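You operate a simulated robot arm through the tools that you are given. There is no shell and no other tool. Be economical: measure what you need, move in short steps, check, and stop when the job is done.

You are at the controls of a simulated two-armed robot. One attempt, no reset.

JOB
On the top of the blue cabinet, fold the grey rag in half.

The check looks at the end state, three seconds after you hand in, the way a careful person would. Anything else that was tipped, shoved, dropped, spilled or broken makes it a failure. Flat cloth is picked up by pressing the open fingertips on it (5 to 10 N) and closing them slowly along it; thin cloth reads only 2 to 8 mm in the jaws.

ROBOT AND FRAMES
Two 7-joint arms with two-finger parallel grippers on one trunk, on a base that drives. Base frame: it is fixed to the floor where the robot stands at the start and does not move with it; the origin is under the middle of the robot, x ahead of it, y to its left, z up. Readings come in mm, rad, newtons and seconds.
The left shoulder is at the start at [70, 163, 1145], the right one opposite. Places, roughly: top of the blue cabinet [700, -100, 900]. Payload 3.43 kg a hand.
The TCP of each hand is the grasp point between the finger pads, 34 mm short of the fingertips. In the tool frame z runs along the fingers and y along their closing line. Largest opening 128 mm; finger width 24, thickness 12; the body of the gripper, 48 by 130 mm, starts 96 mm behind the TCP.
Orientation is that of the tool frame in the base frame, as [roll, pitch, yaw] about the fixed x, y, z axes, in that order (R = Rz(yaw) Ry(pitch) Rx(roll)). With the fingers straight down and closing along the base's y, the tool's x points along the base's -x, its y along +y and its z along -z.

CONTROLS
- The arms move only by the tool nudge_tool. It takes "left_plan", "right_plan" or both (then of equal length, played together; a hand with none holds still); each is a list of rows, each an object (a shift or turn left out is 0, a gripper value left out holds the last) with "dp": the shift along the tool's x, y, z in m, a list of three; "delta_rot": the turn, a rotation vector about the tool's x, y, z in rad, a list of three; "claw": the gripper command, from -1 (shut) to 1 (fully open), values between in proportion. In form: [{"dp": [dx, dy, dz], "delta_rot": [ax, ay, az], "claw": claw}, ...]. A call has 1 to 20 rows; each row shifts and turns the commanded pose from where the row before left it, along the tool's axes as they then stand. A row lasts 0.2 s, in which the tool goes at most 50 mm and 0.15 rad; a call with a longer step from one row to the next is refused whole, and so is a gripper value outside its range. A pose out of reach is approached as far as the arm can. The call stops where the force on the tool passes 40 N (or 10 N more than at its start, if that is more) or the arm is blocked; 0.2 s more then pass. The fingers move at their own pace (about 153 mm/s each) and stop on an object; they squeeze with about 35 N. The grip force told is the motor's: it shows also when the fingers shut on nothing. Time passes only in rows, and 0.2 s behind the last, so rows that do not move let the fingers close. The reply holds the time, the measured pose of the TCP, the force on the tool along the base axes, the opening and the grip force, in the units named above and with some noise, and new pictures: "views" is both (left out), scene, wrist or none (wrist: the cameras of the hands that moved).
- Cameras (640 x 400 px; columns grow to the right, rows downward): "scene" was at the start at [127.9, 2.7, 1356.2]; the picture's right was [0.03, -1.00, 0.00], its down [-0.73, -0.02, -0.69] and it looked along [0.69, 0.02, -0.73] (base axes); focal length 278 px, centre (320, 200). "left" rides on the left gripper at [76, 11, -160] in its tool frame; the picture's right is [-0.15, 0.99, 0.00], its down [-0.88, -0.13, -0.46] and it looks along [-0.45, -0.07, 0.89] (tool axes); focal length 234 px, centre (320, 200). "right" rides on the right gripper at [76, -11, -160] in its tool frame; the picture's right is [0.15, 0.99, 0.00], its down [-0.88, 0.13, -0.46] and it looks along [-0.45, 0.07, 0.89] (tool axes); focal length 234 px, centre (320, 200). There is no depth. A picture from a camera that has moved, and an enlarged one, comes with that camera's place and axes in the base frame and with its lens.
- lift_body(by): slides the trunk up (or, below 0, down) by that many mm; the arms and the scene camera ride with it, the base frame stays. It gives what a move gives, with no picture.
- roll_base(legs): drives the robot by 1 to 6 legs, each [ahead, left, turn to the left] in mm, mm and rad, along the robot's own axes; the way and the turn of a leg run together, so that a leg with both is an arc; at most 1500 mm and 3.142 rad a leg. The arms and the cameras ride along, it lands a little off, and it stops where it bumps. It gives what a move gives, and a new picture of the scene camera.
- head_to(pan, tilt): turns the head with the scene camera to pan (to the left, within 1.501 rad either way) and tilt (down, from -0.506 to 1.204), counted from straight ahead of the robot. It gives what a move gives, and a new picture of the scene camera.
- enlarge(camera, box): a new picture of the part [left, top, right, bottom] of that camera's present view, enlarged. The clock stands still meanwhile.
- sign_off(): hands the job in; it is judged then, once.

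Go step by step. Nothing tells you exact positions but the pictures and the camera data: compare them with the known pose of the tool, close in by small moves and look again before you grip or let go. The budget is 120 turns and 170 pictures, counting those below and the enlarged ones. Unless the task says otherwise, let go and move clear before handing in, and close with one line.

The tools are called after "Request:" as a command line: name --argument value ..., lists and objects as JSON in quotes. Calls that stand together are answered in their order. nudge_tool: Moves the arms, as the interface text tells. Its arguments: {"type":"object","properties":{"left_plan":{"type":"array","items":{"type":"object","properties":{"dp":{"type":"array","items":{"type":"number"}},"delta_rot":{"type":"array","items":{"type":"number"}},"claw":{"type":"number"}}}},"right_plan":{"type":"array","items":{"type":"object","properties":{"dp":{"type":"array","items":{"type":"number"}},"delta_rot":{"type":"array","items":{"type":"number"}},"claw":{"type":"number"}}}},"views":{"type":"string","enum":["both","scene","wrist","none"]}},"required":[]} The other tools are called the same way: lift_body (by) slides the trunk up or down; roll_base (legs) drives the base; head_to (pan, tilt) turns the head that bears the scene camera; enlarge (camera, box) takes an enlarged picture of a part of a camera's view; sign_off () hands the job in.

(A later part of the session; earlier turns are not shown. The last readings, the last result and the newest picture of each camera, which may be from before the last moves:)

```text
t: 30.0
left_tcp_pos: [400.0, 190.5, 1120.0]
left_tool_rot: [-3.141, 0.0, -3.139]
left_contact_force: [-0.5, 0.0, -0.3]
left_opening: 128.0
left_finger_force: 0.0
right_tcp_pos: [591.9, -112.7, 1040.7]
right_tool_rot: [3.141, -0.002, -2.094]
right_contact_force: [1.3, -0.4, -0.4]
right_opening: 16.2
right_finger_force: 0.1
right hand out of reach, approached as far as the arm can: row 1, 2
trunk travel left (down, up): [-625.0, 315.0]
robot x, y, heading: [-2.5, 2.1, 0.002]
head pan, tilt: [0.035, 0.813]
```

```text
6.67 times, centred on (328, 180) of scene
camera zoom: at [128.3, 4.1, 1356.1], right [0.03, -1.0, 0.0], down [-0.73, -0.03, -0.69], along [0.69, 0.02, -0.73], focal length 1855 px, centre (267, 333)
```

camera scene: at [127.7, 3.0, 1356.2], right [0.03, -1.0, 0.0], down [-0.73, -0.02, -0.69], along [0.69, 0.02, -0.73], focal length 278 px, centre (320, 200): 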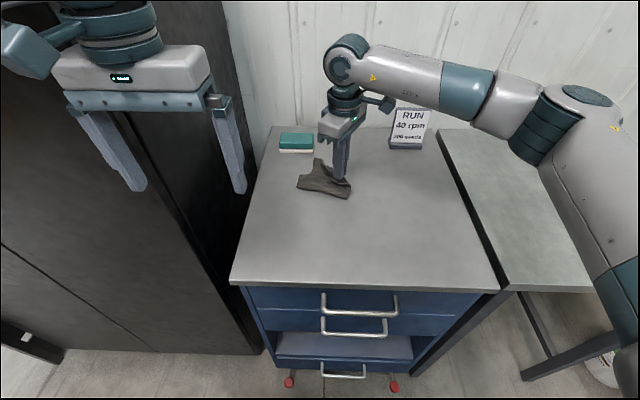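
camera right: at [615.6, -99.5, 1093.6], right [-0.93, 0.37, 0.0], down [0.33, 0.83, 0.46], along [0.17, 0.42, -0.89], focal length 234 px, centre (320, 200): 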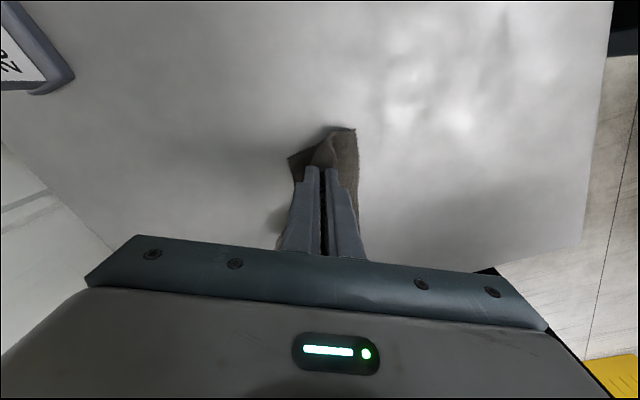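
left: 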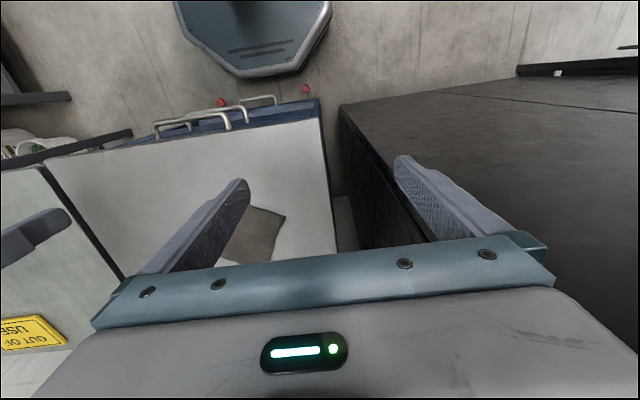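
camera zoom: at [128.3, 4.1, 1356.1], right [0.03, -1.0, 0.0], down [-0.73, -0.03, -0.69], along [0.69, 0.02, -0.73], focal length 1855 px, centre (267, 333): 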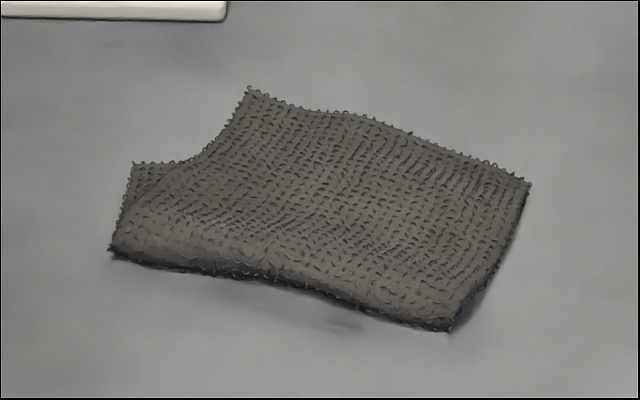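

This is much better; the fold is nearly right. I'll view it from above with the wrist camera to judge how far the upper layer is off.

Request:
nudge_tool --right_plan '[{"dp": [-0.03, 0.025, 0], "claw": 1}, {"dp": [-0.03, 0.025, 0]}, {"dp": [-0.03, 0.015, 0]}, {}]' --views "wrist"

Request:
enlarge --camera "right" --box '[160, 50, 400, 200]'

```text
t: 31.0
left_tcp_pos: [399.6, 188.4, 1119.8]
left_tool_rot: [-3.14, 0.002, -3.14]
left_contact_force: [0.1, -0.3, -0.3]
left_opening: 128.1
left_finger_force: 0.1
right_tcp_pos: [579.2, -4.0, 1041.6]
right_tool_rot: [3.14, -0.001, -2.095]
right_contact_force: [0.7, 0.5, -0.2]
right_opening: 127.9
right_finger_force: 0.1
trunk travel left (down, up): [-625.0, 315.0]
robot x, y, heading: [2.3, -0.6, -0.001]
head pan, tilt: [0.035, 0.813]
camera right: at [551.0, -75.1, 1200.8], right [-0.93, 0.37, 0.0], down [0.33, 0.83, 0.46], along [0.17, 0.42, -0.89], focal length 234 px, centre (320, 200)
```

right: 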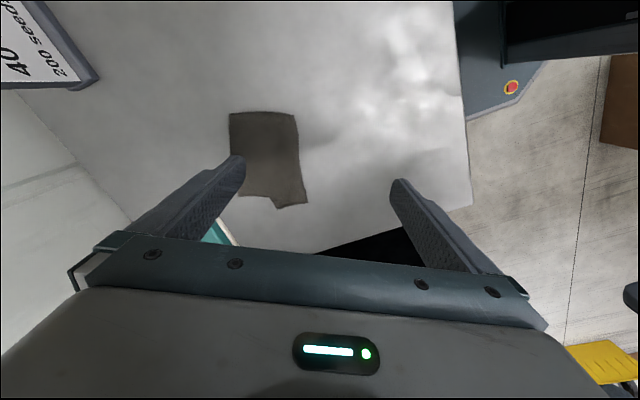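

```text
2.67 times, centred on (280, 125) of right
camera zoom: at [551.0, -75.1, 1200.8], right [-0.93, 0.37, 0.0], down [0.33, 0.83, 0.46], along [0.17, 0.42, -0.89], focal length 624 px, centre (427, 400)
```

zoom: 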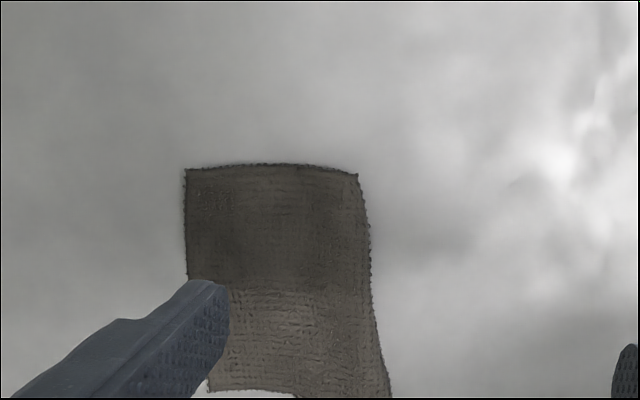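

From above, the upper layer is shifted: L at (730,29) should lie on T at (688,74), and B at (677,-83) should lie on R near (675,-47). The right wrist lacks range here, so I'll move the base to the right and turn it left.

Request:
roll_base --legs '[[-15, -250, 0], [0, 0, 0.5]]'

```text
t: 34.2
left_tcp_pos: [248.2, 107.2, 1120.2]
left_tool_rot: [-3.138, 0.0, -2.651]
left_contact_force: [0.0, 0.6, 0.8]
left_opening: 128.1
left_finger_force: 0.0
right_tcp_pos: [495.8, 22.7, 1039.7]
right_tool_rot: [-3.141, 0.001, -1.603]
right_contact_force: [-0.6, -0.6, 0.2]
right_opening: 128.0
right_finger_force: 0.0
trunk travel left (down, up): [-625.0, 315.0]
robot x, y, heading: [-14.4, -251.0, 0.491]
head pan, tilt: [0.035, 0.813]
camera scene: at [96.4, -183.7, 1356.2], right [0.5, -0.87, 0.0], down [-0.63, -0.36, -0.69], along [0.59, 0.34, -0.73], focal length 278 px, centre (320, 200)
```

scene: 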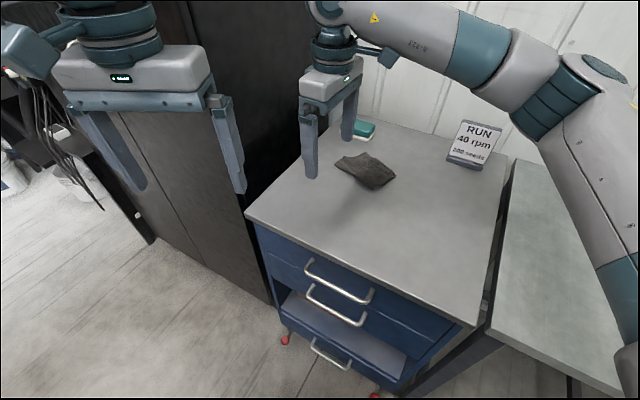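

The base moved cleanly. I'll enlarge the rag from the new viewpoint.

Request:
enlarge --camera "scene" --box '[324, 140, 404, 190]'

```text
8.00 times, centred on (364, 165) of scene
camera zoom: at [96.4, -183.7, 1356.2], right [0.5, -0.87, 0.0], down [-0.63, -0.36, -0.69], along [0.59, 0.34, -0.73], focal length 2226 px, centre (-32, 480)
```

zoom: 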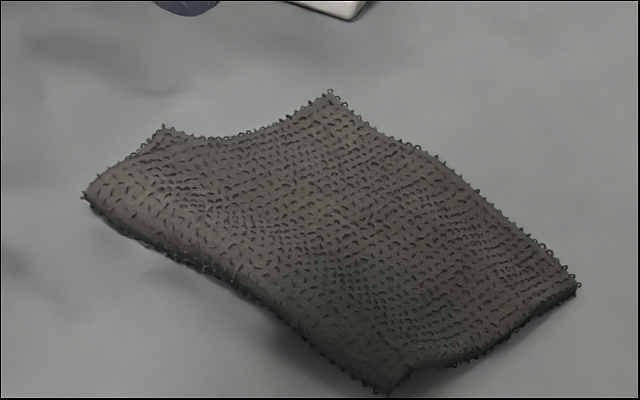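

I now take L as (726,27), T (685,73), B (673,-85). I'll go over L with fingers closing along x, narrow, to just above the cloth.

Request:
nudge_tool --right_plan '[{"dp": [0, -0.042, 0], "claw": -0.625}, {"dp": [0, -0.042, 0]}, {"dp": [0, -0.042, 0]}, {"dp": [0, -0.042, 0]}, {"dp": [-0.0016, -0.037, 0]}, {"dp": [0, 0, 0.04]}, {"dp": [0, 0, 0.04]}, {"dp": [0, 0, 0.03]}, {}]' --views "wrist"

Request:
enlarge --camera "scene" --box '[324, 140, 404, 190]'

```text
t: 36.2
left_tcp_pos: [248.5, 105.7, 1119.3]
left_tool_rot: [-3.14, 0.002, -2.648]
left_contact_force: [-0.4, -0.2, 0.1]
left_opening: 128.3
left_finger_force: 0.0
right_tcp_pos: [569.6, 19.5, 927.1]
right_tool_rot: [3.141, 0.0, -1.602]
right_contact_force: [0.3, 0.6, 0.0]
right_opening: 24.0
right_finger_force: 0.1
right hand out of reach, approached as far as the arm can: row 2, 3, 4, 5
trunk travel left (down, up): [-625.0, 315.0]
robot x, y, heading: [-12.6, -246.8, 0.491]
head pan, tilt: [0.035, 0.813]
camera right: at [580.1, -56.2, 1088.2], right [-0.99, -0.11, 0.0], down [-0.1, 0.88, 0.46], along [-0.05, 0.45, -0.89], focal length 234 px, centre (320, 200)
```

right: 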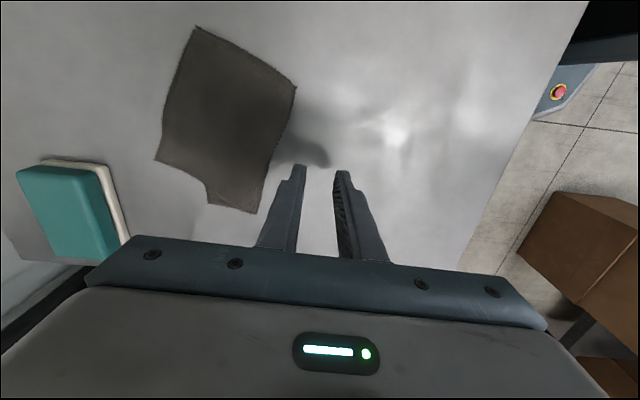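

```text
8.00 times, centred on (364, 165) of scene
camera zoom: at [96.4, -183.9, 1356.2], right [0.5, -0.86, 0.0], down [-0.63, -0.36, -0.69], along [0.59, 0.34, -0.73], focal length 2226 px, centre (-32, 480)
```

zoom: 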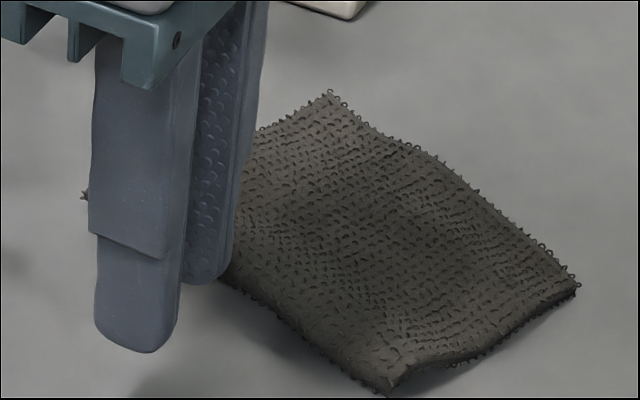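

At this yaw the arm reaches only x≈570, but the wrist view confirms the corners. I'll rise, turn the hand clockwise for reach, and go over L again.

Request:
nudge_tool --right_plan '[{"dp": [0, 0, -0.04]}, {"dp": [0, 0, -0.02], "delta_rot": [0, 0, 0.15]}, {"delta_rot": [0, 0, 0.15]}, {"delta_rot": [0, 0, 0.15]}, {"delta_rot": [0, 0, 0.148]}, {"dp": [-0.0262, -0.036, 0]}, {"dp": [-0.0262, -0.036, 0]}, {"dp": [-0.0262, -0.036, 0]}, {}]' --views "wrist"

```text
t: 38.2
left_tcp_pos: [247.0, 106.5, 1120.6]
left_tool_rot: [-3.14, 0.002, -2.65]
left_contact_force: [0.4, -0.5, -0.3]
left_opening: 128.5
left_finger_force: 0.1
right_tcp_pos: [705.0, 18.1, 986.9]
right_tool_rot: [-3.141, 0.0, -2.202]
right_contact_force: [0.7, -0.3, 0.2]
right_opening: 24.1
right_finger_force: 0.1
trunk travel left (down, up): [-625.0, 315.0]
robot x, y, heading: [-13.5, -251.6, 0.488]
head pan, tilt: [0.035, 0.813]
camera right: at [670.5, -50.1, 1147.9], right [-0.89, 0.46, 0.0], down [0.41, 0.79, 0.46], along [0.21, 0.4, -0.89], focal length 234 px, centre (320, 200)
```

right: 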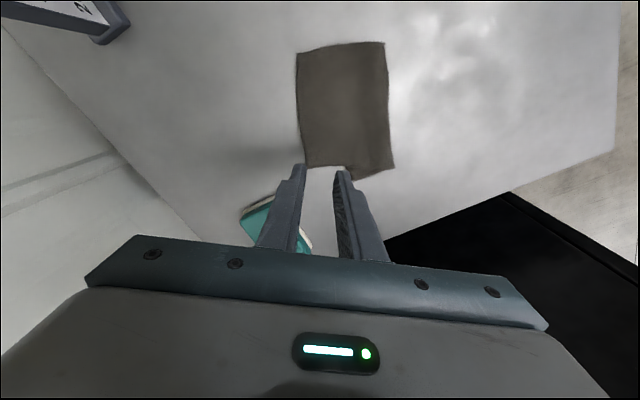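

Reached. L is at about (730,24), so the fingers straddle the near edge just inside it; I descend to near contact.

Request:
nudge_tool --right_plan '[{"dp": [0, 0, 0.03]}, {"dp": [0, 0, 0.03]}, {"dp": [0, 0, 0.015]}, {"dp": [0, 0, 0.007]}, {}]' --views "wrist"

Request:
enlarge --camera "scene" --box '[324, 140, 404, 190]'

```text
t: 39.4
left_tcp_pos: [246.6, 107.9, 1119.6]
left_tool_rot: [-3.141, 0.002, -2.65]
left_contact_force: [-0.5, 0.7, -0.3]
left_opening: 127.9
left_finger_force: 0.1
right_tcp_pos: [705.3, 17.7, 907.2]
right_tool_rot: [3.141, 0.001, -2.2]
right_contact_force: [0.2, 0.0, -1.3]
right_opening: 24.1
right_finger_force: 0.1
trunk travel left (down, up): [-625.0, 315.0]
robot x, y, heading: [-11.8, -245.4, 0.489]
head pan, tilt: [0.035, 0.813]
camera right: at [670.9, -50.2, 1066.8], right [-0.89, 0.46, 0.0], down [0.41, 0.79, 0.46], along [0.21, 0.4, -0.89], focal length 234 px, centre (320, 200)
```

right: 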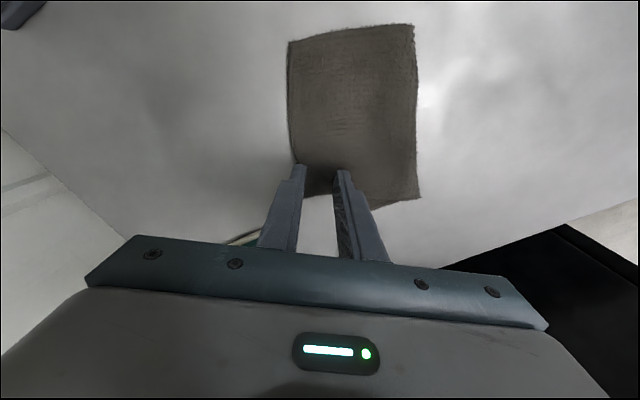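

```text
8.00 times, centred on (364, 165) of scene
camera zoom: at [96.4, -183.9, 1356.2], right [0.5, -0.86, 0.0], down [-0.63, -0.36, -0.69], along [0.59, 0.34, -0.73], focal length 2226 px, centre (-32, 480)
```

zoom: 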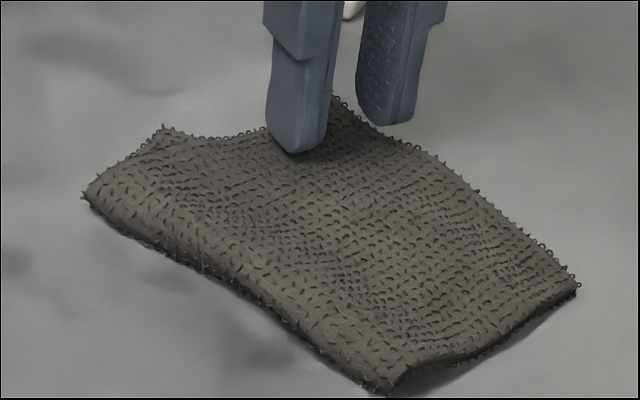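

The outer finger would land right on the edge. I'll shift 8 mm inward and lower to contact.

Request:
nudge_tool --right_plan '[{"dp": [0, 0.008, 0]}, {"dp": [0, 0, 0.004]}, {"dp": [0, 0, 0.003]}, {}]' --views "none"

Request:
enlarge --camera "scene" --box '[324, 140, 404, 190]'

```text
t: 40.4
left_tcp_pos: [247.9, 107.8, 1120.1]
left_tool_rot: [-3.14, 0.003, -2.649]
left_contact_force: [0.2, -0.3, 0.2]
left_opening: 128.4
left_finger_force: 0.1
right_tcp_pos: [699.7, 24.1, 900.6]
right_tool_rot: [3.141, -0.002, -2.201]
right_contact_force: [0.2, 0.8, 1.0]
right_opening: 24.0
right_finger_force: 0.0
trunk travel left (down, up): [-625.0, 315.0]
robot x, y, heading: [-15.7, -248.3, 0.495]
head pan, tilt: [0.035, 0.813]
```

```text
8.00 times, centred on (364, 165) of scene
camera zoom: at [96.4, -184.0, 1356.2], right [0.5, -0.86, 0.0], down [-0.63, -0.36, -0.69], along [0.59, 0.34, -0.73], focal length 2226 px, centre (-32, 480)
```

zoom: 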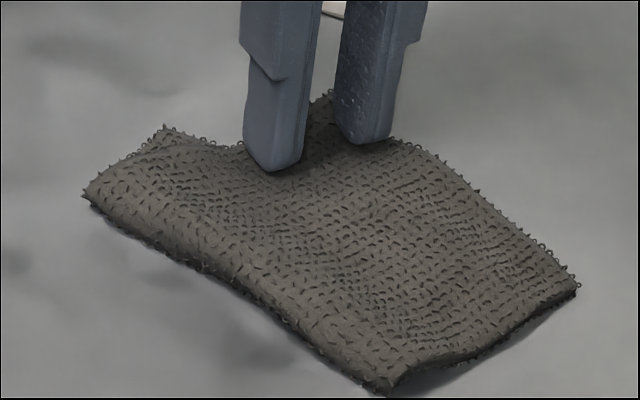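

Both fingers are over the corner. I'll nudge slightly towards the middle of the edge, press, close slowly, and lift a little.

Request:
nudge_tool --right_plan '[{"dp": [0.005, 0, -0.002]}, {"dp": [0, 0, 0.003]}, {"dp": [0, 0, 0.003]}, {"dp": [0, 0, 0.001]}, {}]' --views "none"

```text
t: 41.6
left_tcp_pos: [245.1, 105.6, 1121.1]
left_tool_rot: [-3.138, 0.003, -2.651]
left_contact_force: [0.0, 0.2, 0.0]
left_opening: 127.9
left_finger_force: 0.2
right_tcp_pos: [694.4, 19.7, 898.2]
right_tool_rot: [-3.14, 0.002, -2.199]
right_contact_force: [3.7, 1.2, 21.8]
right_opening: 23.3
right_finger_force: 0.1
trunk travel left (down, up): [-625.0, 315.0]
robot x, y, heading: [-16.3, -245.8, 0.494]
head pan, tilt: [0.035, 0.813]
```

Contact force is 22 N, too hard, so I ease up about 2 mm and check.

Request:
nudge_tool --right_plan '[{"dp": [0, 0, -0.0022]}, {}]' --views "none"

```text
t: 42.2
left_tcp_pos: [244.4, 106.6, 1119.9]
left_tool_rot: [-3.141, 0.002, -2.649]
left_contact_force: [0.1, 1.6, 0.4]
left_opening: 127.8
left_finger_force: 0.1
right_tcp_pos: [694.4, 18.1, 898.1]
right_tool_rot: [3.141, 0.003, -2.201]
right_contact_force: [3.7, 1.1, 16.8]
right_opening: 23.0
right_finger_force: 0.0
trunk travel left (down, up): [-625.0, 315.0]
robot x, y, heading: [-19.8, -245.2, 0.493]
head pan, tilt: [0.035, 0.813]
```

Request:
nudge_tool --right_plan '[{"dp": [0, 0, -0.003]}, {}]' --views "none"

```text
t: 42.8
left_tcp_pos: [249.0, 107.0, 1119.9]
left_tool_rot: [-3.14, 0.002, -2.648]
left_contact_force: [0.2, -0.3, 0.4]
left_opening: 128.4
left_finger_force: 0.0
right_tcp_pos: [695.5, 19.1, 900.0]
right_tool_rot: [-3.14, -0.002, -2.203]
right_contact_force: [0.1, -0.7, 2.3]
right_opening: 23.7
right_finger_force: 0.0
trunk travel left (down, up): [-625.0, 315.0]
robot x, y, heading: [-13.8, -248.0, 0.494]
head pan, tilt: [0.035, 0.813]
```

Now I'll press lightly to around 7 N, close slowly, and lift.

Request:
nudge_tool --right_plan '[{"dp": [0, 0, 0.0013]}, {"claw": -0.67}, {"claw": -0.72}, {"claw": -0.77}, {"claw": -0.82}, {"claw": -0.87}, {"claw": -0.92}, {"claw": -1}, {}, {}, {"dp": [0, 0, -0.008]}, {"dp": [0, 0, -0.01]}, {"dp": [0, 0, -0.01]}, {}]' --views "wrist"

Request:
enlarge --camera "scene" --box '[324, 140, 404, 190]'

```text
t: 45.8
left_tcp_pos: [247.5, 106.9, 1121.0]
left_tool_rot: [-3.14, 0.0, -2.649]
left_contact_force: [-0.5, 1.4, 0.3]
left_opening: 128.1
left_finger_force: 0.1
right_tcp_pos: [696.1, 19.7, 928.2]
right_tool_rot: [-3.141, 0.0, -2.201]
right_contact_force: [-0.4, -0.4, 0.5]
right_opening: 0.0
right_finger_force: 32.8
trunk travel left (down, up): [-625.0, 315.0]
robot x, y, heading: [-16.1, -247.7, 0.497]
head pan, tilt: [0.035, 0.813]
camera right: at [662.1, -48.8, 1088.0], right [-0.89, 0.46, 0.0], down [0.41, 0.79, 0.46], along [0.21, 0.4, -0.89], focal length 234 px, centre (320, 200)
```

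right: 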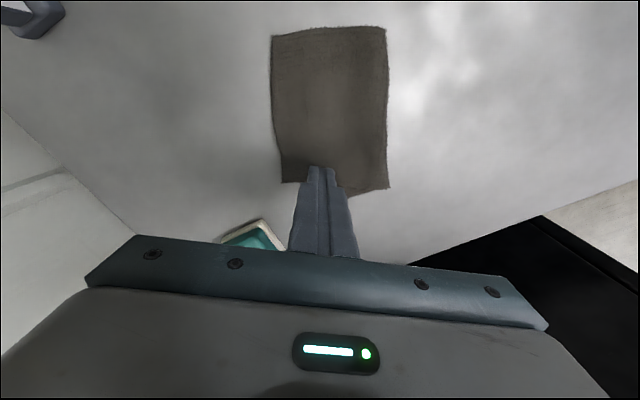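

```text
8.00 times, centred on (364, 165) of scene
camera zoom: at [96.7, -183.9, 1356.2], right [0.5, -0.86, 0.0], down [-0.63, -0.36, -0.69], along [0.59, 0.34, -0.73], focal length 2226 px, centre (-32, 480)
```

zoom: 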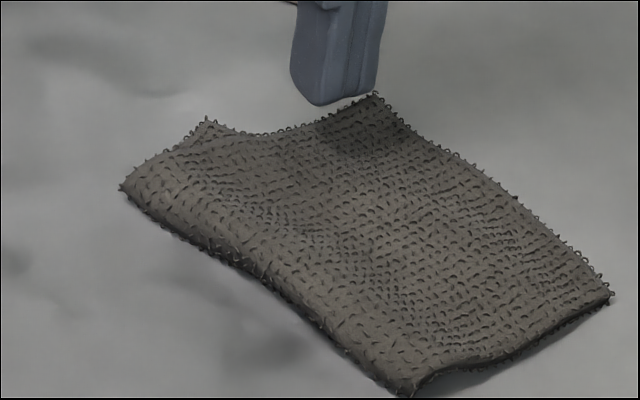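

The close was empty because the press was too light, and the earlier hard press slid the whole rag about 15 mm. L is now near (738,14); I'll reposition and press more carefully.

Request:
nudge_tool --right_plan '[{"dp": [0.0015, -0.0184, 0], "claw": -0.56}, {"dp": [0, 0, 0.01]}, {"dp": [0, 0, 0.01]}, {"dp": [0, 0, 0.006]}, {}, {}]' --views "none"

Request:
enlarge --camera "scene" --box '[324, 140, 404, 190]'

```text
t: 47.2
left_tcp_pos: [247.2, 106.2, 1119.0]
left_tool_rot: [-3.139, 0.001, -2.649]
left_contact_force: [0.0, 0.3, -0.3]
left_opening: 127.8
left_finger_force: 0.3
right_tcp_pos: [708.6, 6.8, 901.4]
right_tool_rot: [3.14, 0.0, -2.202]
right_contact_force: [-0.2, 0.1, 0.9]
right_opening: 28.4
right_finger_force: 0.0
trunk travel left (down, up): [-625.0, 315.0]
robot x, y, heading: [-17.4, -247.0, 0.489]
head pan, tilt: [0.035, 0.813]
```

```text
8.00 times, centred on (364, 165) of scene
camera zoom: at [96.4, -184.0, 1356.2], right [0.5, -0.86, 0.0], down [-0.63, -0.36, -0.69], along [0.59, 0.34, -0.73], focal length 2226 px, centre (-32, 480)
```

zoom: 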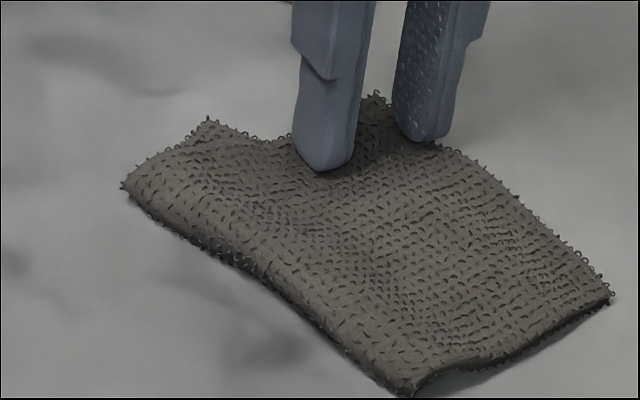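

The placement looks good. I'll move 3 mm further in and press gently.

Request:
nudge_tool --right_plan '[{"dp": [0, 0.003, 0]}, {"dp": [0, 0, 0.0015]}, {"dp": [0, 0, 0.001]}, {}, {}]' --views "none"

```text
t: 48.4
left_tcp_pos: [247.0, 107.1, 1119.3]
left_tool_rot: [-3.14, 0.002, -2.651]
left_contact_force: [-0.5, -0.2, -0.4]
left_opening: 127.8
left_finger_force: 0.2
right_tcp_pos: [706.0, 9.5, 899.6]
right_tool_rot: [3.141, -0.002, -2.201]
right_contact_force: [0.6, -1.7, 5.9]
right_opening: 27.5
right_finger_force: 0.0
trunk travel left (down, up): [-625.0, 315.0]
robot x, y, heading: [-8.5, -250.9, 0.493]
head pan, tilt: [0.035, 0.813]
```

Request:
nudge_tool --right_plan '[{"dp": [0, 0, 0.0008], "claw": -0.6}, {"claw": -0.65}, {"claw": -0.7}, {"claw": -0.75}, {"claw": -0.8}, {"claw": -0.85}, {"claw": -0.9}, {"claw": -0.95}, {"claw": -1}, {}, {}]' --views "none"

Request:
enlarge --camera "scene" --box '[324, 140, 404, 190]'

```text
t: 50.8
left_tcp_pos: [245.6, 105.8, 1118.5]
left_tool_rot: [-3.14, 0.002, -2.648]
left_contact_force: [0.7, -0.1, 0.0]
left_opening: 127.9
left_finger_force: 0.0
right_tcp_pos: [707.1, 8.9, 898.2]
right_tool_rot: [3.142, 0.001, -2.2]
right_contact_force: [0.2, -0.9, 11.3]
right_opening: 0.4
right_finger_force: 32.9
trunk travel left (down, up): [-625.0, 315.0]
robot x, y, heading: [-14.5, -244.7, 0.491]
head pan, tilt: [0.035, 0.813]
```

```text
8.00 times, centred on (364, 165) of scene
camera zoom: at [95.3, -184.3, 1356.3], right [0.5, -0.86, 0.0], down [-0.63, -0.36, -0.69], along [0.59, 0.34, -0.73], focal length 2226 px, centre (-32, 480)
```

zoom: 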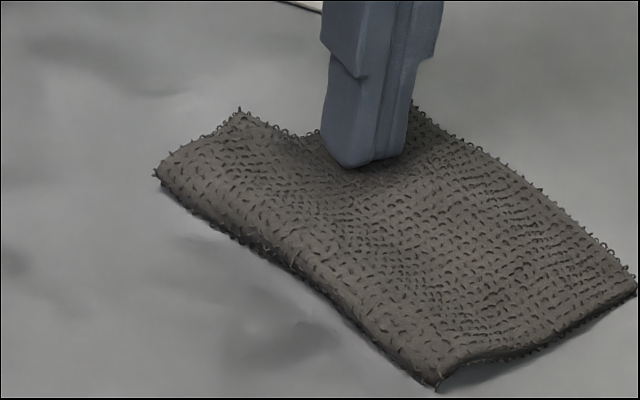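

It missed again: the inner finger sits higher, on two layers, and drags the rag instead. I'll rise, turn the hand so that both fingers straddle the edge direction on the single-layer overhang, and look.

Request:
nudge_tool --right_plan '[{"dp": [0, 0, -0.03]}, {"dp": [0, 0, -0.04]}, {"dp": [0, 0, -0.03], "delta_rot": [0, 0, 0.14], "claw": -0.53}, {"delta_rot": [0, 0, 0.14]}, {"delta_rot": [0, 0, 0.14]}, {"delta_rot": [0, 0, 0.14]}, {"delta_rot": [0, 0, 0.14]}, {"delta_rot": [0, 0, 0.14]}, {"delta_rot": [0, 0, 0.14]}, {"delta_rot": [0, 0, 0.14]}, {"delta_rot": [0, 0, 0.14]}, {"delta_rot": [0, 0, 0.12]}, {}]' --views "both"

Request:
enlarge --camera "scene" --box '[324, 140, 404, 190]'

```text
t: 53.6
left_tcp_pos: [247.5, 106.2, 1119.2]
left_tool_rot: [-3.139, 0.001, -2.65]
left_contact_force: [-0.2, 0.1, -0.1]
left_opening: 128.1
left_finger_force: 0.1
right_tcp_pos: [707.5, 10.3, 997.4]
right_tool_rot: [-3.142, 0.0, 2.702]
right_contact_force: [0.1, 0.8, -0.2]
right_opening: 29.9
right_finger_force: 0.0
trunk travel left (down, up): [-625.0, 315.0]
robot x, y, heading: [-14.1, -247.3, 0.493]
head pan, tilt: [0.035, 0.813]
camera scene: at [96.6, -183.9, 1356.2], right [0.5, -0.86, 0.0], down [-0.63, -0.36, -0.69], along [0.59, 0.34, -0.73], focal length 278 px, centre (320, 200)
camera right: at [635.6, 30.9, 1158.1], right [0.29, 0.96, 0.0], down [0.85, -0.26, 0.46], along [0.44, -0.13, -0.89], focal length 234 px, centre (320, 200)
```

scene: 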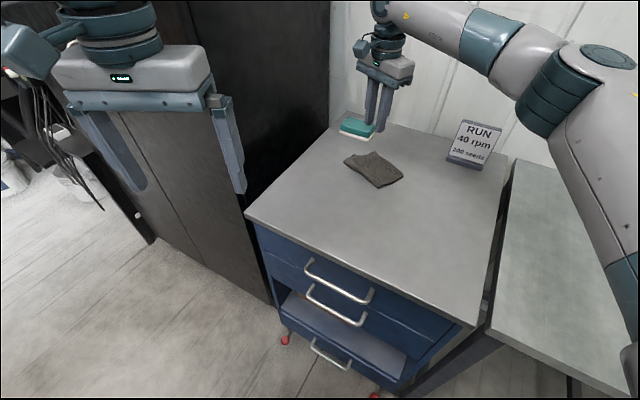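
right: 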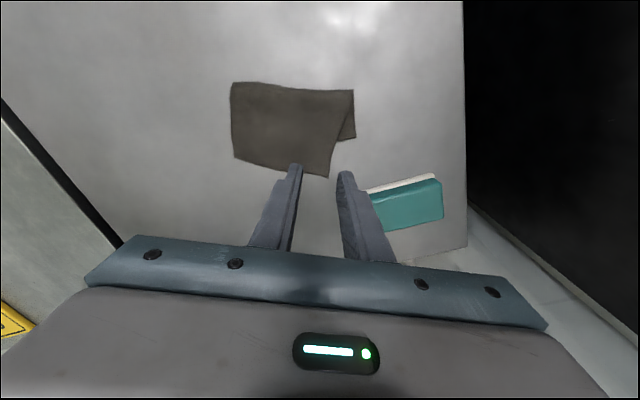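

```text
8.00 times, centred on (364, 165) of scene
camera zoom: at [96.6, -183.9, 1356.2], right [0.5, -0.86, 0.0], down [-0.63, -0.36, -0.69], along [0.59, 0.34, -0.73], focal length 2226 px, centre (-32, 480)
```

zoom: 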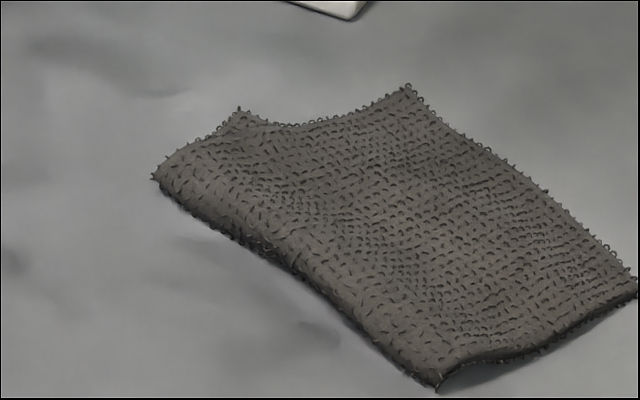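

The hand turned fully, and L is now near (752,9). I'll move over the near edge beside L so that both fingers land on the single overhanging layer.

Request:
nudge_tool --right_plan '[{"dp": [-0.0244, -0.0132, 0]}, {"dp": [0, 0, 0.035]}, {"dp": [0, 0, 0.03]}, {"dp": [0, 0, 0.022]}, {}]' --views "wrist"

Request:
enlarge --camera "scene" --box '[324, 140, 404, 190]'

```text
t: 54.8
left_tcp_pos: [247.3, 106.8, 1120.7]
left_tool_rot: [-3.14, 0.002, -2.651]
left_contact_force: [-0.3, 0.4, 0.3]
left_opening: 128.1
left_finger_force: 0.0
right_tcp_pos: [722.5, -12.8, 911.8]
right_tool_rot: [-3.139, 0.0, 2.702]
right_contact_force: [0.2, -0.9, -0.6]
right_opening: 30.1
right_finger_force: 0.1
trunk travel left (down, up): [-625.0, 315.0]
robot x, y, heading: [-17.0, -249.3, 0.491]
head pan, tilt: [0.035, 0.813]
camera right: at [650.4, 8.8, 1071.5], right [0.29, 0.96, 0.0], down [0.85, -0.26, 0.46], along [0.44, -0.13, -0.89], focal length 234 px, centre (320, 200)
```

right: 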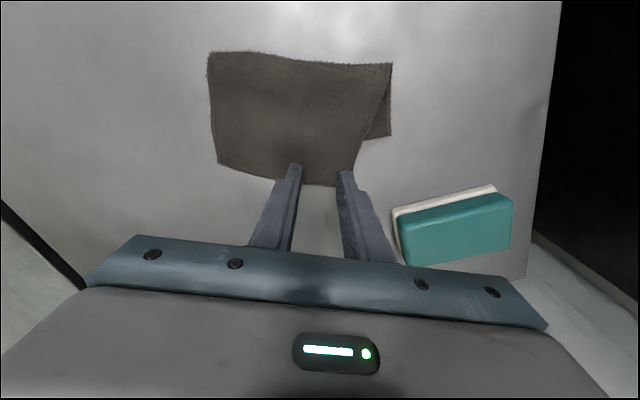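

```text
8.00 times, centred on (364, 165) of scene
camera zoom: at [96.3, -183.7, 1356.2], right [0.5, -0.86, 0.0], down [-0.63, -0.36, -0.69], along [0.59, 0.34, -0.73], focal length 2226 px, centre (-32, 480)
```

zoom: 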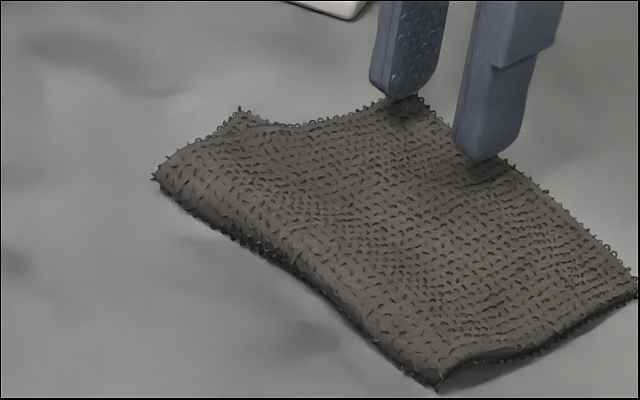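

Both fingers are over the single-layer edge by L. I lower to light contact.

Request:
nudge_tool --right_plan '[{"dp": [0, 0, 0.006]}, {"dp": [0, 0, 0.004]}, {"dp": [0, 0, 0.002]}, {}, {}]' --views "none"

```text
t: 56.0
left_tcp_pos: [246.7, 107.5, 1119.3]
left_tool_rot: [-3.14, 0.003, -2.651]
left_contact_force: [-0.5, 0.2, 0.5]
left_opening: 127.8
left_finger_force: 0.0
right_tcp_pos: [723.4, -13.6, 897.6]
right_tool_rot: [3.14, 0.0, 2.704]
right_contact_force: [-0.5, 0.3, 0.9]
right_opening: 30.3
right_finger_force: 0.0
trunk travel left (down, up): [-625.0, 315.0]
robot x, y, heading: [-16.7, -247.0, 0.492]
head pan, tilt: [0.035, 0.813]
```

Request:
nudge_tool --right_plan '[{"dp": [0, 0, 0.0015]}, {"dp": [0, 0, 0.001]}, {}, {}]' --views "none"

```text
t: 57.0
left_tcp_pos: [247.0, 106.6, 1120.9]
left_tool_rot: [-3.138, 0.0, -2.649]
left_contact_force: [0.0, -0.4, 0.7]
left_opening: 128.0
left_finger_force: 0.1
right_tcp_pos: [723.6, -12.9, 898.7]
right_tool_rot: [3.139, 0.0, 2.702]
right_contact_force: [1.4, -0.8, 7.3]
right_opening: 30.2
right_finger_force: 0.0
trunk travel left (down, up): [-625.0, 315.0]
robot x, y, heading: [-12.1, -246.2, 0.496]
head pan, tilt: [0.035, 0.813]
```

Contact is 7 N, so I close slowly and check.

Request:
nudge_tool --right_plan '[{"claw": -0.58}, {"claw": -0.63}, {"claw": -0.68}, {"claw": -0.73}, {"claw": -0.78}, {"claw": -0.83}, {"claw": -0.88}, {"claw": -0.93}, {"claw": -1}, {}, {}]' --views "wrist"

Request:
enlarge --camera "scene" --box '[324, 140, 404, 190]'

```text
t: 59.4
left_tcp_pos: [245.7, 106.6, 1120.1]
left_tool_rot: [-3.139, 0.003, -2.648]
left_contact_force: [-1.4, -0.2, 0.0]
left_opening: 128.0
left_finger_force: 0.0
right_tcp_pos: [724.8, -13.6, 896.9]
right_tool_rot: [3.14, 0.001, 2.704]
right_contact_force: [0.3, -0.6, 9.8]
right_opening: 0.0
right_finger_force: 33.6
trunk travel left (down, up): [-625.0, 315.0]
robot x, y, heading: [-18.1, -251.6, 0.492]
head pan, tilt: [0.035, 0.813]
camera right: at [650.9, 8.8, 1057.6], right [0.29, 0.96, 0.0], down [0.85, -0.26, 0.46], along [0.44, -0.13, -0.89], focal length 234 px, centre (320, 200)
```

right: 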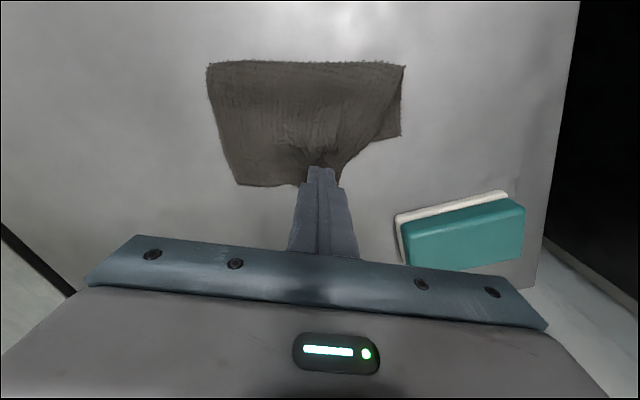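

```text
8.00 times, centred on (364, 165) of scene
camera zoom: at [95.4, -184.4, 1356.3], right [0.5, -0.87, 0.0], down [-0.63, -0.36, -0.69], along [0.59, 0.34, -0.73], focal length 2226 px, centre (-32, 480)
```

zoom: 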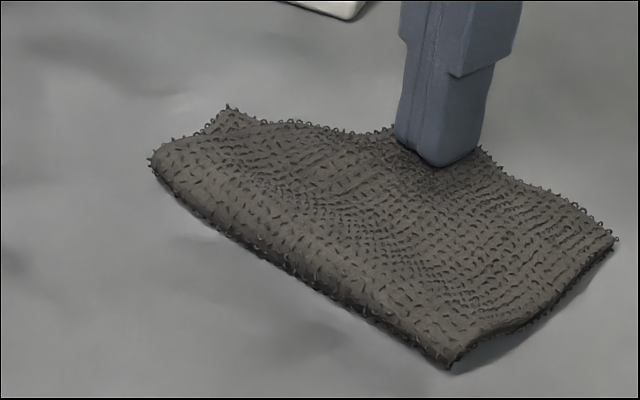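

The opening reads 0, so the grip is doubtful. I'll lift a little to see.

Request:
nudge_tool --right_plan '[{"dp": [0, 0, -0.008]}, {"dp": [0, 0, -0.01]}, {"dp": [0, 0, -0.012]}, {}]' --views "none"

Request:
enlarge --camera "scene" --box '[324, 140, 404, 190]'

```text
t: 60.4
left_tcp_pos: [247.8, 105.9, 1120.5]
left_tool_rot: [-3.139, 0.0, -2.65]
left_contact_force: [0.1, 0.1, 0.4]
left_opening: 128.2
left_finger_force: 0.0
right_tcp_pos: [724.3, -12.2, 926.0]
right_tool_rot: [-3.141, -0.001, 2.704]
right_contact_force: [-1.0, -0.6, 0.3]
right_opening: 0.0
right_finger_force: 32.9
trunk travel left (down, up): [-625.0, 315.0]
robot x, y, heading: [-15.4, -248.2, 0.492]
head pan, tilt: [0.035, 0.813]
```

```text
8.00 times, centred on (364, 165) of scene
camera zoom: at [96.6, -183.9, 1356.2], right [0.5, -0.86, 0.0], down [-0.63, -0.36, -0.69], along [0.59, 0.34, -0.73], focal length 2226 px, centre (-32, 480)
```

zoom: 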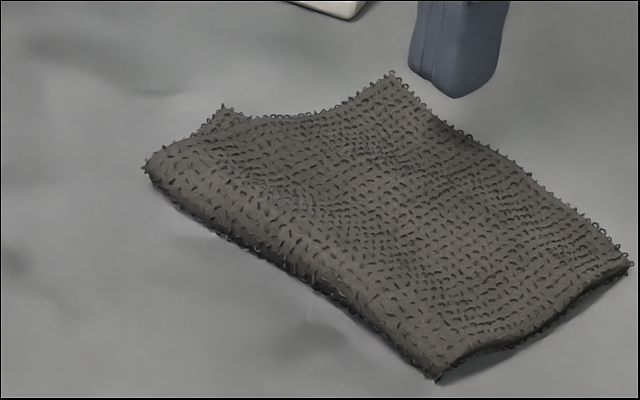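

It did not hold. I'll retry slightly deeper in, with a wider opening and a firmer press.

Request:
nudge_tool --right_plan '[{"dp": [0.009, 0, 0], "claw": -0.4}, {"dp": [0, 0, 0.01]}, {"dp": [0, 0, 0.01]}, {"dp": [0, 0, 0.006]}, {"dp": [0, 0, 0.003]}, {}, {}]' --views "none"

```text
t: 62.0
left_tcp_pos: [246.8, 106.4, 1119.6]
left_tool_rot: [-3.139, 0.002, -2.648]
left_contact_force: [-0.1, 0.4, 0.4]
left_opening: 128.1
left_finger_force: 0.1
right_tcp_pos: [715.7, -10.0, 897.6]
right_tool_rot: [3.139, -0.001, 2.703]
right_contact_force: [1.3, 0.7, 8.0]
right_opening: 38.4
right_finger_force: 0.1
trunk travel left (down, up): [-625.0, 315.0]
robot x, y, heading: [-12.9, -249.8, 0.489]
head pan, tilt: [0.035, 0.813]
```

Request:
nudge_tool --right_plan '[{"dp": [0, 0, 0.0008], "claw": -0.44}, {"claw": -0.48}, {"claw": -0.52}, {"claw": -0.56}, {"claw": -0.6}, {"claw": -0.64}, {"claw": -0.68}, {"claw": -0.72}, {"claw": -0.76}, {"claw": -0.8}, {"claw": -0.84}, {"claw": -0.88}, {"claw": -0.92}, {"claw": -1}, {}, {}]' --views "none"

Request:
enlarge --camera "scene" --box '[324, 140, 404, 190]'

```text
t: 65.4
left_tcp_pos: [246.2, 105.4, 1119.8]
left_tool_rot: [-3.139, 0.003, -2.65]
left_contact_force: [0.2, -0.3, 0.6]
left_opening: 128.0
left_finger_force: 0.1
right_tcp_pos: [715.0, -9.9, 899.1]
right_tool_rot: [3.14, 0.001, 2.704]
right_contact_force: [0.0, -2.8, 13.8]
right_opening: 4.0
right_finger_force: 35.0
trunk travel left (down, up): [-625.0, 315.0]
robot x, y, heading: [-12.1, -249.0, 0.494]
head pan, tilt: [0.035, 0.813]
```

```text
8.00 times, centred on (364, 165) of scene
camera zoom: at [94.7, -184.7, 1356.4], right [0.5, -0.87, 0.0], down [-0.63, -0.36, -0.69], along [0.6, 0.34, -0.73], focal length 2226 px, centre (-32, 480)
```

zoom: 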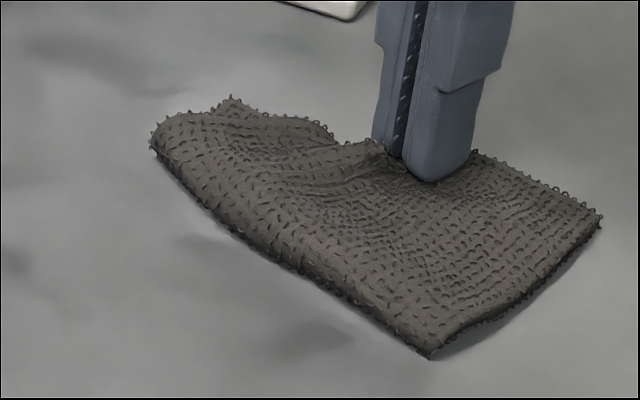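

Gripped at 4.0 mm. I'll lift while moving back toward where L should lie over T, turning about 20° counter-clockwise.

Request:
nudge_tool --right_plan '[{"dp": [0.003, 0.002, -0.01]}, {"dp": [0.003, 0.002, -0.012]}, {"dp": [0.004, 0.004, -0.012], "delta_rot": [0, 0, -0.08]}, {"dp": [0.004, 0.005, -0.008], "delta_rot": [0, 0, -0.08]}, {"dp": [0.004, 0.006, 0], "delta_rot": [0, 0, -0.08]}, {"dp": [0.004, 0.006, 0], "delta_rot": [0, 0, -0.08]}, {}]' --views "both"

Request:
enlarge --camera "scene" --box '[324, 130, 404, 190]'

```text
t: 67.0
left_tcp_pos: [247.6, 106.9, 1119.3]
left_tool_rot: [-3.139, 0.0, -2.648]
left_contact_force: [0.3, 0.1, 0.1]
left_opening: 128.2
left_finger_force: 0.0
right_tcp_pos: [703.4, 23.0, 938.6]
right_tool_rot: [-3.141, -0.001, 3.027]
right_contact_force: [-0.2, 0.2, 0.3]
right_opening: 3.7
right_finger_force: 34.8
trunk travel left (down, up): [-625.0, 315.0]
robot x, y, heading: [-15.2, -250.8, 0.495]
head pan, tilt: [0.035, 0.813]
camera scene: at [96.6, -184.1, 1356.2], right [0.5, -0.87, 0.0], down [-0.63, -0.36, -0.69], along [0.59, 0.34, -0.73], focal length 278 px, centre (320, 200)
camera right: at [628.2, 19.5, 1099.0], right [-0.03, 1.0, 0.0], down [0.89, 0.03, 0.46], along [0.46, 0.01, -0.89], focal length 234 px, centre (320, 200)
```

scene: 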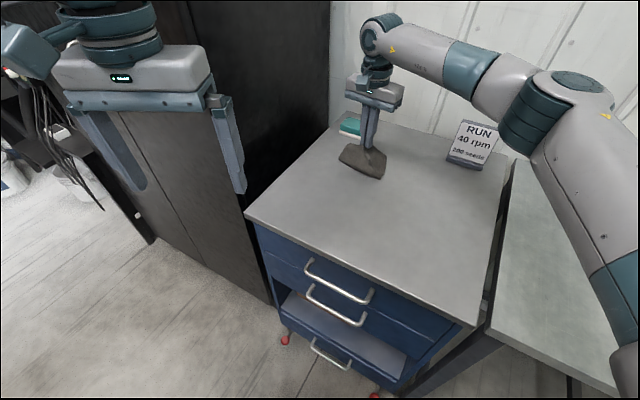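
right: 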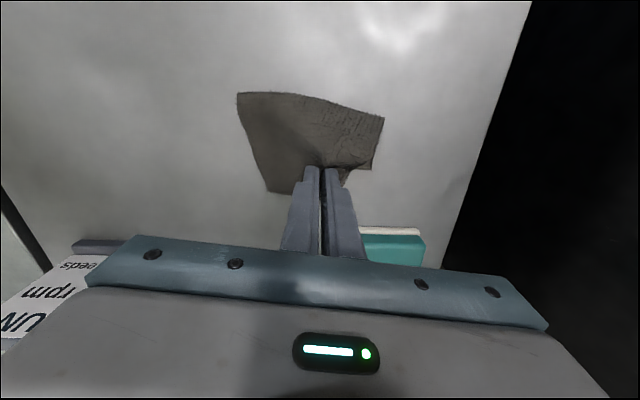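

```text
6.67 times, centred on (364, 160) of scene
camera zoom: at [96.6, -184.1, 1356.2], right [0.5, -0.87, 0.0], down [-0.63, -0.36, -0.69], along [0.59, 0.34, -0.73], focal length 1855 px, centre (27, 467)
```

zoom: 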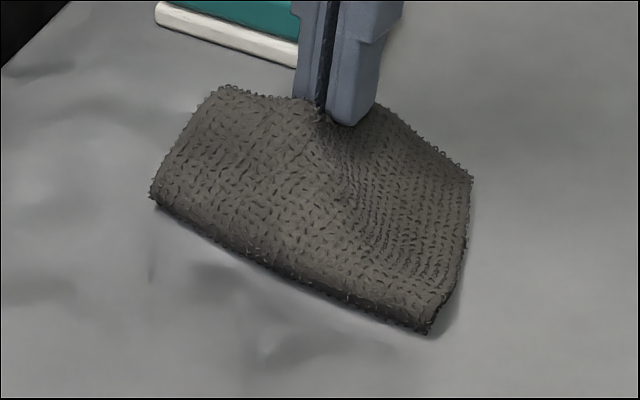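

It looks close to a neat rectangle now. I'll check with an enlarged wrist view before lowering.

Request:
enlarge --camera "right" --box '[210, 80, 402, 200]'

```text
3.33 times, centred on (306, 140) of right
camera zoom: at [628.2, 19.5, 1099.0], right [-0.03, 1.0, 0.0], down [0.89, 0.03, 0.46], along [0.46, 0.01, -0.89], focal length 781 px, centre (367, 400)
```

zoom: 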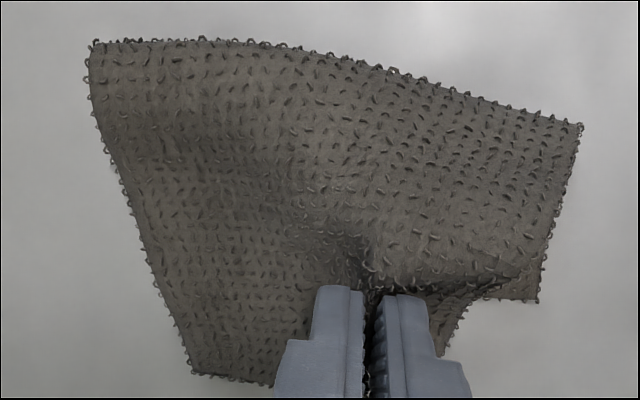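

The upper layer now overshoots on the B side because I turned too far. I'll turn back clockwise, keep moving toward the fold side, and stay lifted.

Request:
nudge_tool --right_plan '[{"dp": [0.003, 0.004, -0.01], "delta_rot": [0, 0, 0.1]}, {"dp": [0.004, 0.004, -0.008], "delta_rot": [0, 0, 0.1]}, {"dp": [0.005, 0.004, 0], "delta_rot": [0, 0, 0.1]}, {"dp": [0.007, 0.003, 0], "delta_rot": [0, 0, 0.1]}, {"dp": [0.009, 0.002, 0]}, {}]' --views "none"

Request:
enlarge --camera "scene" --box '[324, 130, 404, 190]'

Request:
enlarge --camera "right" --box '[200, 70, 424, 210]'

```text
t: 68.4
left_tcp_pos: [247.6, 106.1, 1120.0]
left_tool_rot: [-3.141, -0.001, -2.649]
left_contact_force: [-0.1, 0.2, -0.7]
left_opening: 128.1
left_finger_force: 0.0
right_tcp_pos: [683.2, 47.0, 954.7]
right_tool_rot: [-3.141, 0.001, 2.622]
right_contact_force: [0.0, -0.3, 0.1]
right_opening: 3.9
right_finger_force: 35.2
trunk travel left (down, up): [-625.0, 315.0]
robot x, y, heading: [-15.9, -245.9, 0.49]
head pan, tilt: [0.035, 0.813]
```

```text
6.67 times, centred on (364, 160) of scene
camera zoom: at [96.7, -184.0, 1356.2], right [0.5, -0.87, 0.0], down [-0.63, -0.36, -0.69], along [0.59, 0.34, -0.73], focal length 1855 px, centre (27, 467)
```

zoom: 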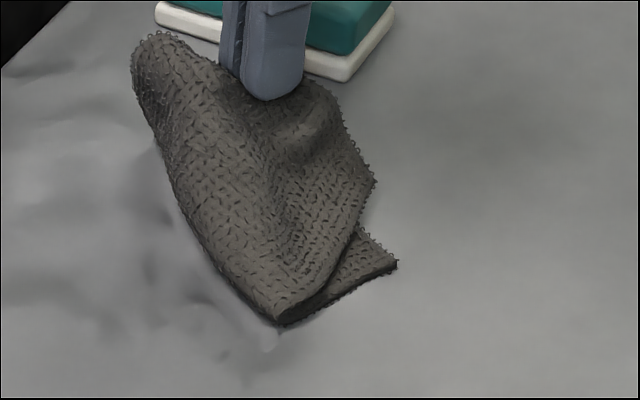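

```text
2.86 times, centred on (312, 140) of right
camera zoom: at [613.0, 74.8, 1115.9], right [0.36, 0.93, 0.0], down [0.83, -0.32, 0.46], along [0.42, -0.17, -0.89], focal length 669 px, centre (343, 371)
```

zoom: 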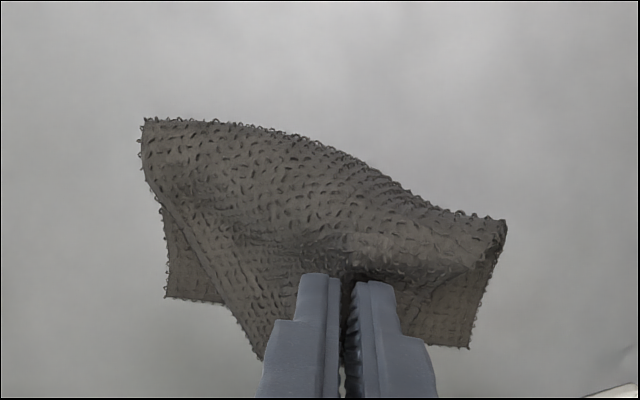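

Now R (676,-28) and T (741,79) of the lower layer are visible. I'll set the held part so that L lies on T, lower and release, then handle B separately.

Request:
nudge_tool --right_plan '[{"dp": [-0.004, 0.006, 0.006], "delta_rot": [0, 0, 0.08]}, {"dp": [-0.004, 0.006, 0.008], "delta_rot": [0, 0, 0.08]}, {"dp": [-0.003, 0.005, 0.01], "delta_rot": [0, 0, 0.08]}, {"dp": [-0.003, 0.005, 0.01]}, {"dp": [0, 0, 0.01]}, {}]' --views "none"

Request:
enlarge --camera "scene" --box '[324, 130, 404, 190]'

Request:
enlarge --camera "right" --box '[200, 70, 424, 210]'

```text
t: 69.8
left_tcp_pos: [247.5, 106.7, 1121.3]
left_tool_rot: [-3.141, 0.003, -2.65]
left_contact_force: [0.3, 0.3, -0.6]
left_opening: 128.1
left_finger_force: 0.1
right_tcp_pos: [707.0, 56.4, 913.2]
right_tool_rot: [3.141, 0.0, 2.382]
right_contact_force: [0.0, 0.0, -0.5]
right_opening: 3.6
right_finger_force: 34.3
trunk travel left (down, up): [-625.0, 315.0]
robot x, y, heading: [-16.7, -249.6, 0.494]
head pan, tilt: [0.035, 0.813]
```

```text
6.67 times, centred on (364, 160) of scene
camera zoom: at [96.4, -183.8, 1356.2], right [0.5, -0.86, 0.0], down [-0.63, -0.36, -0.69], along [0.59, 0.34, -0.73], focal length 1855 px, centre (27, 467)
```

zoom: 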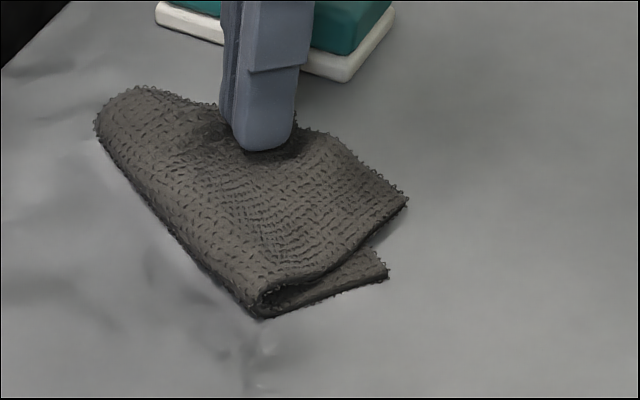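

```text
2.86 times, centred on (312, 140) of right
camera zoom: at [644.6, 100.2, 1072.8], right [0.57, 0.82, 0.0], down [0.73, -0.51, 0.46], along [0.37, -0.26, -0.89], focal length 669 px, centre (343, 371)
```

zoom: 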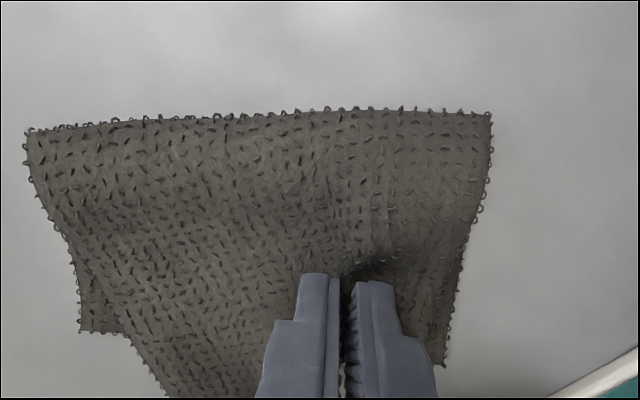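

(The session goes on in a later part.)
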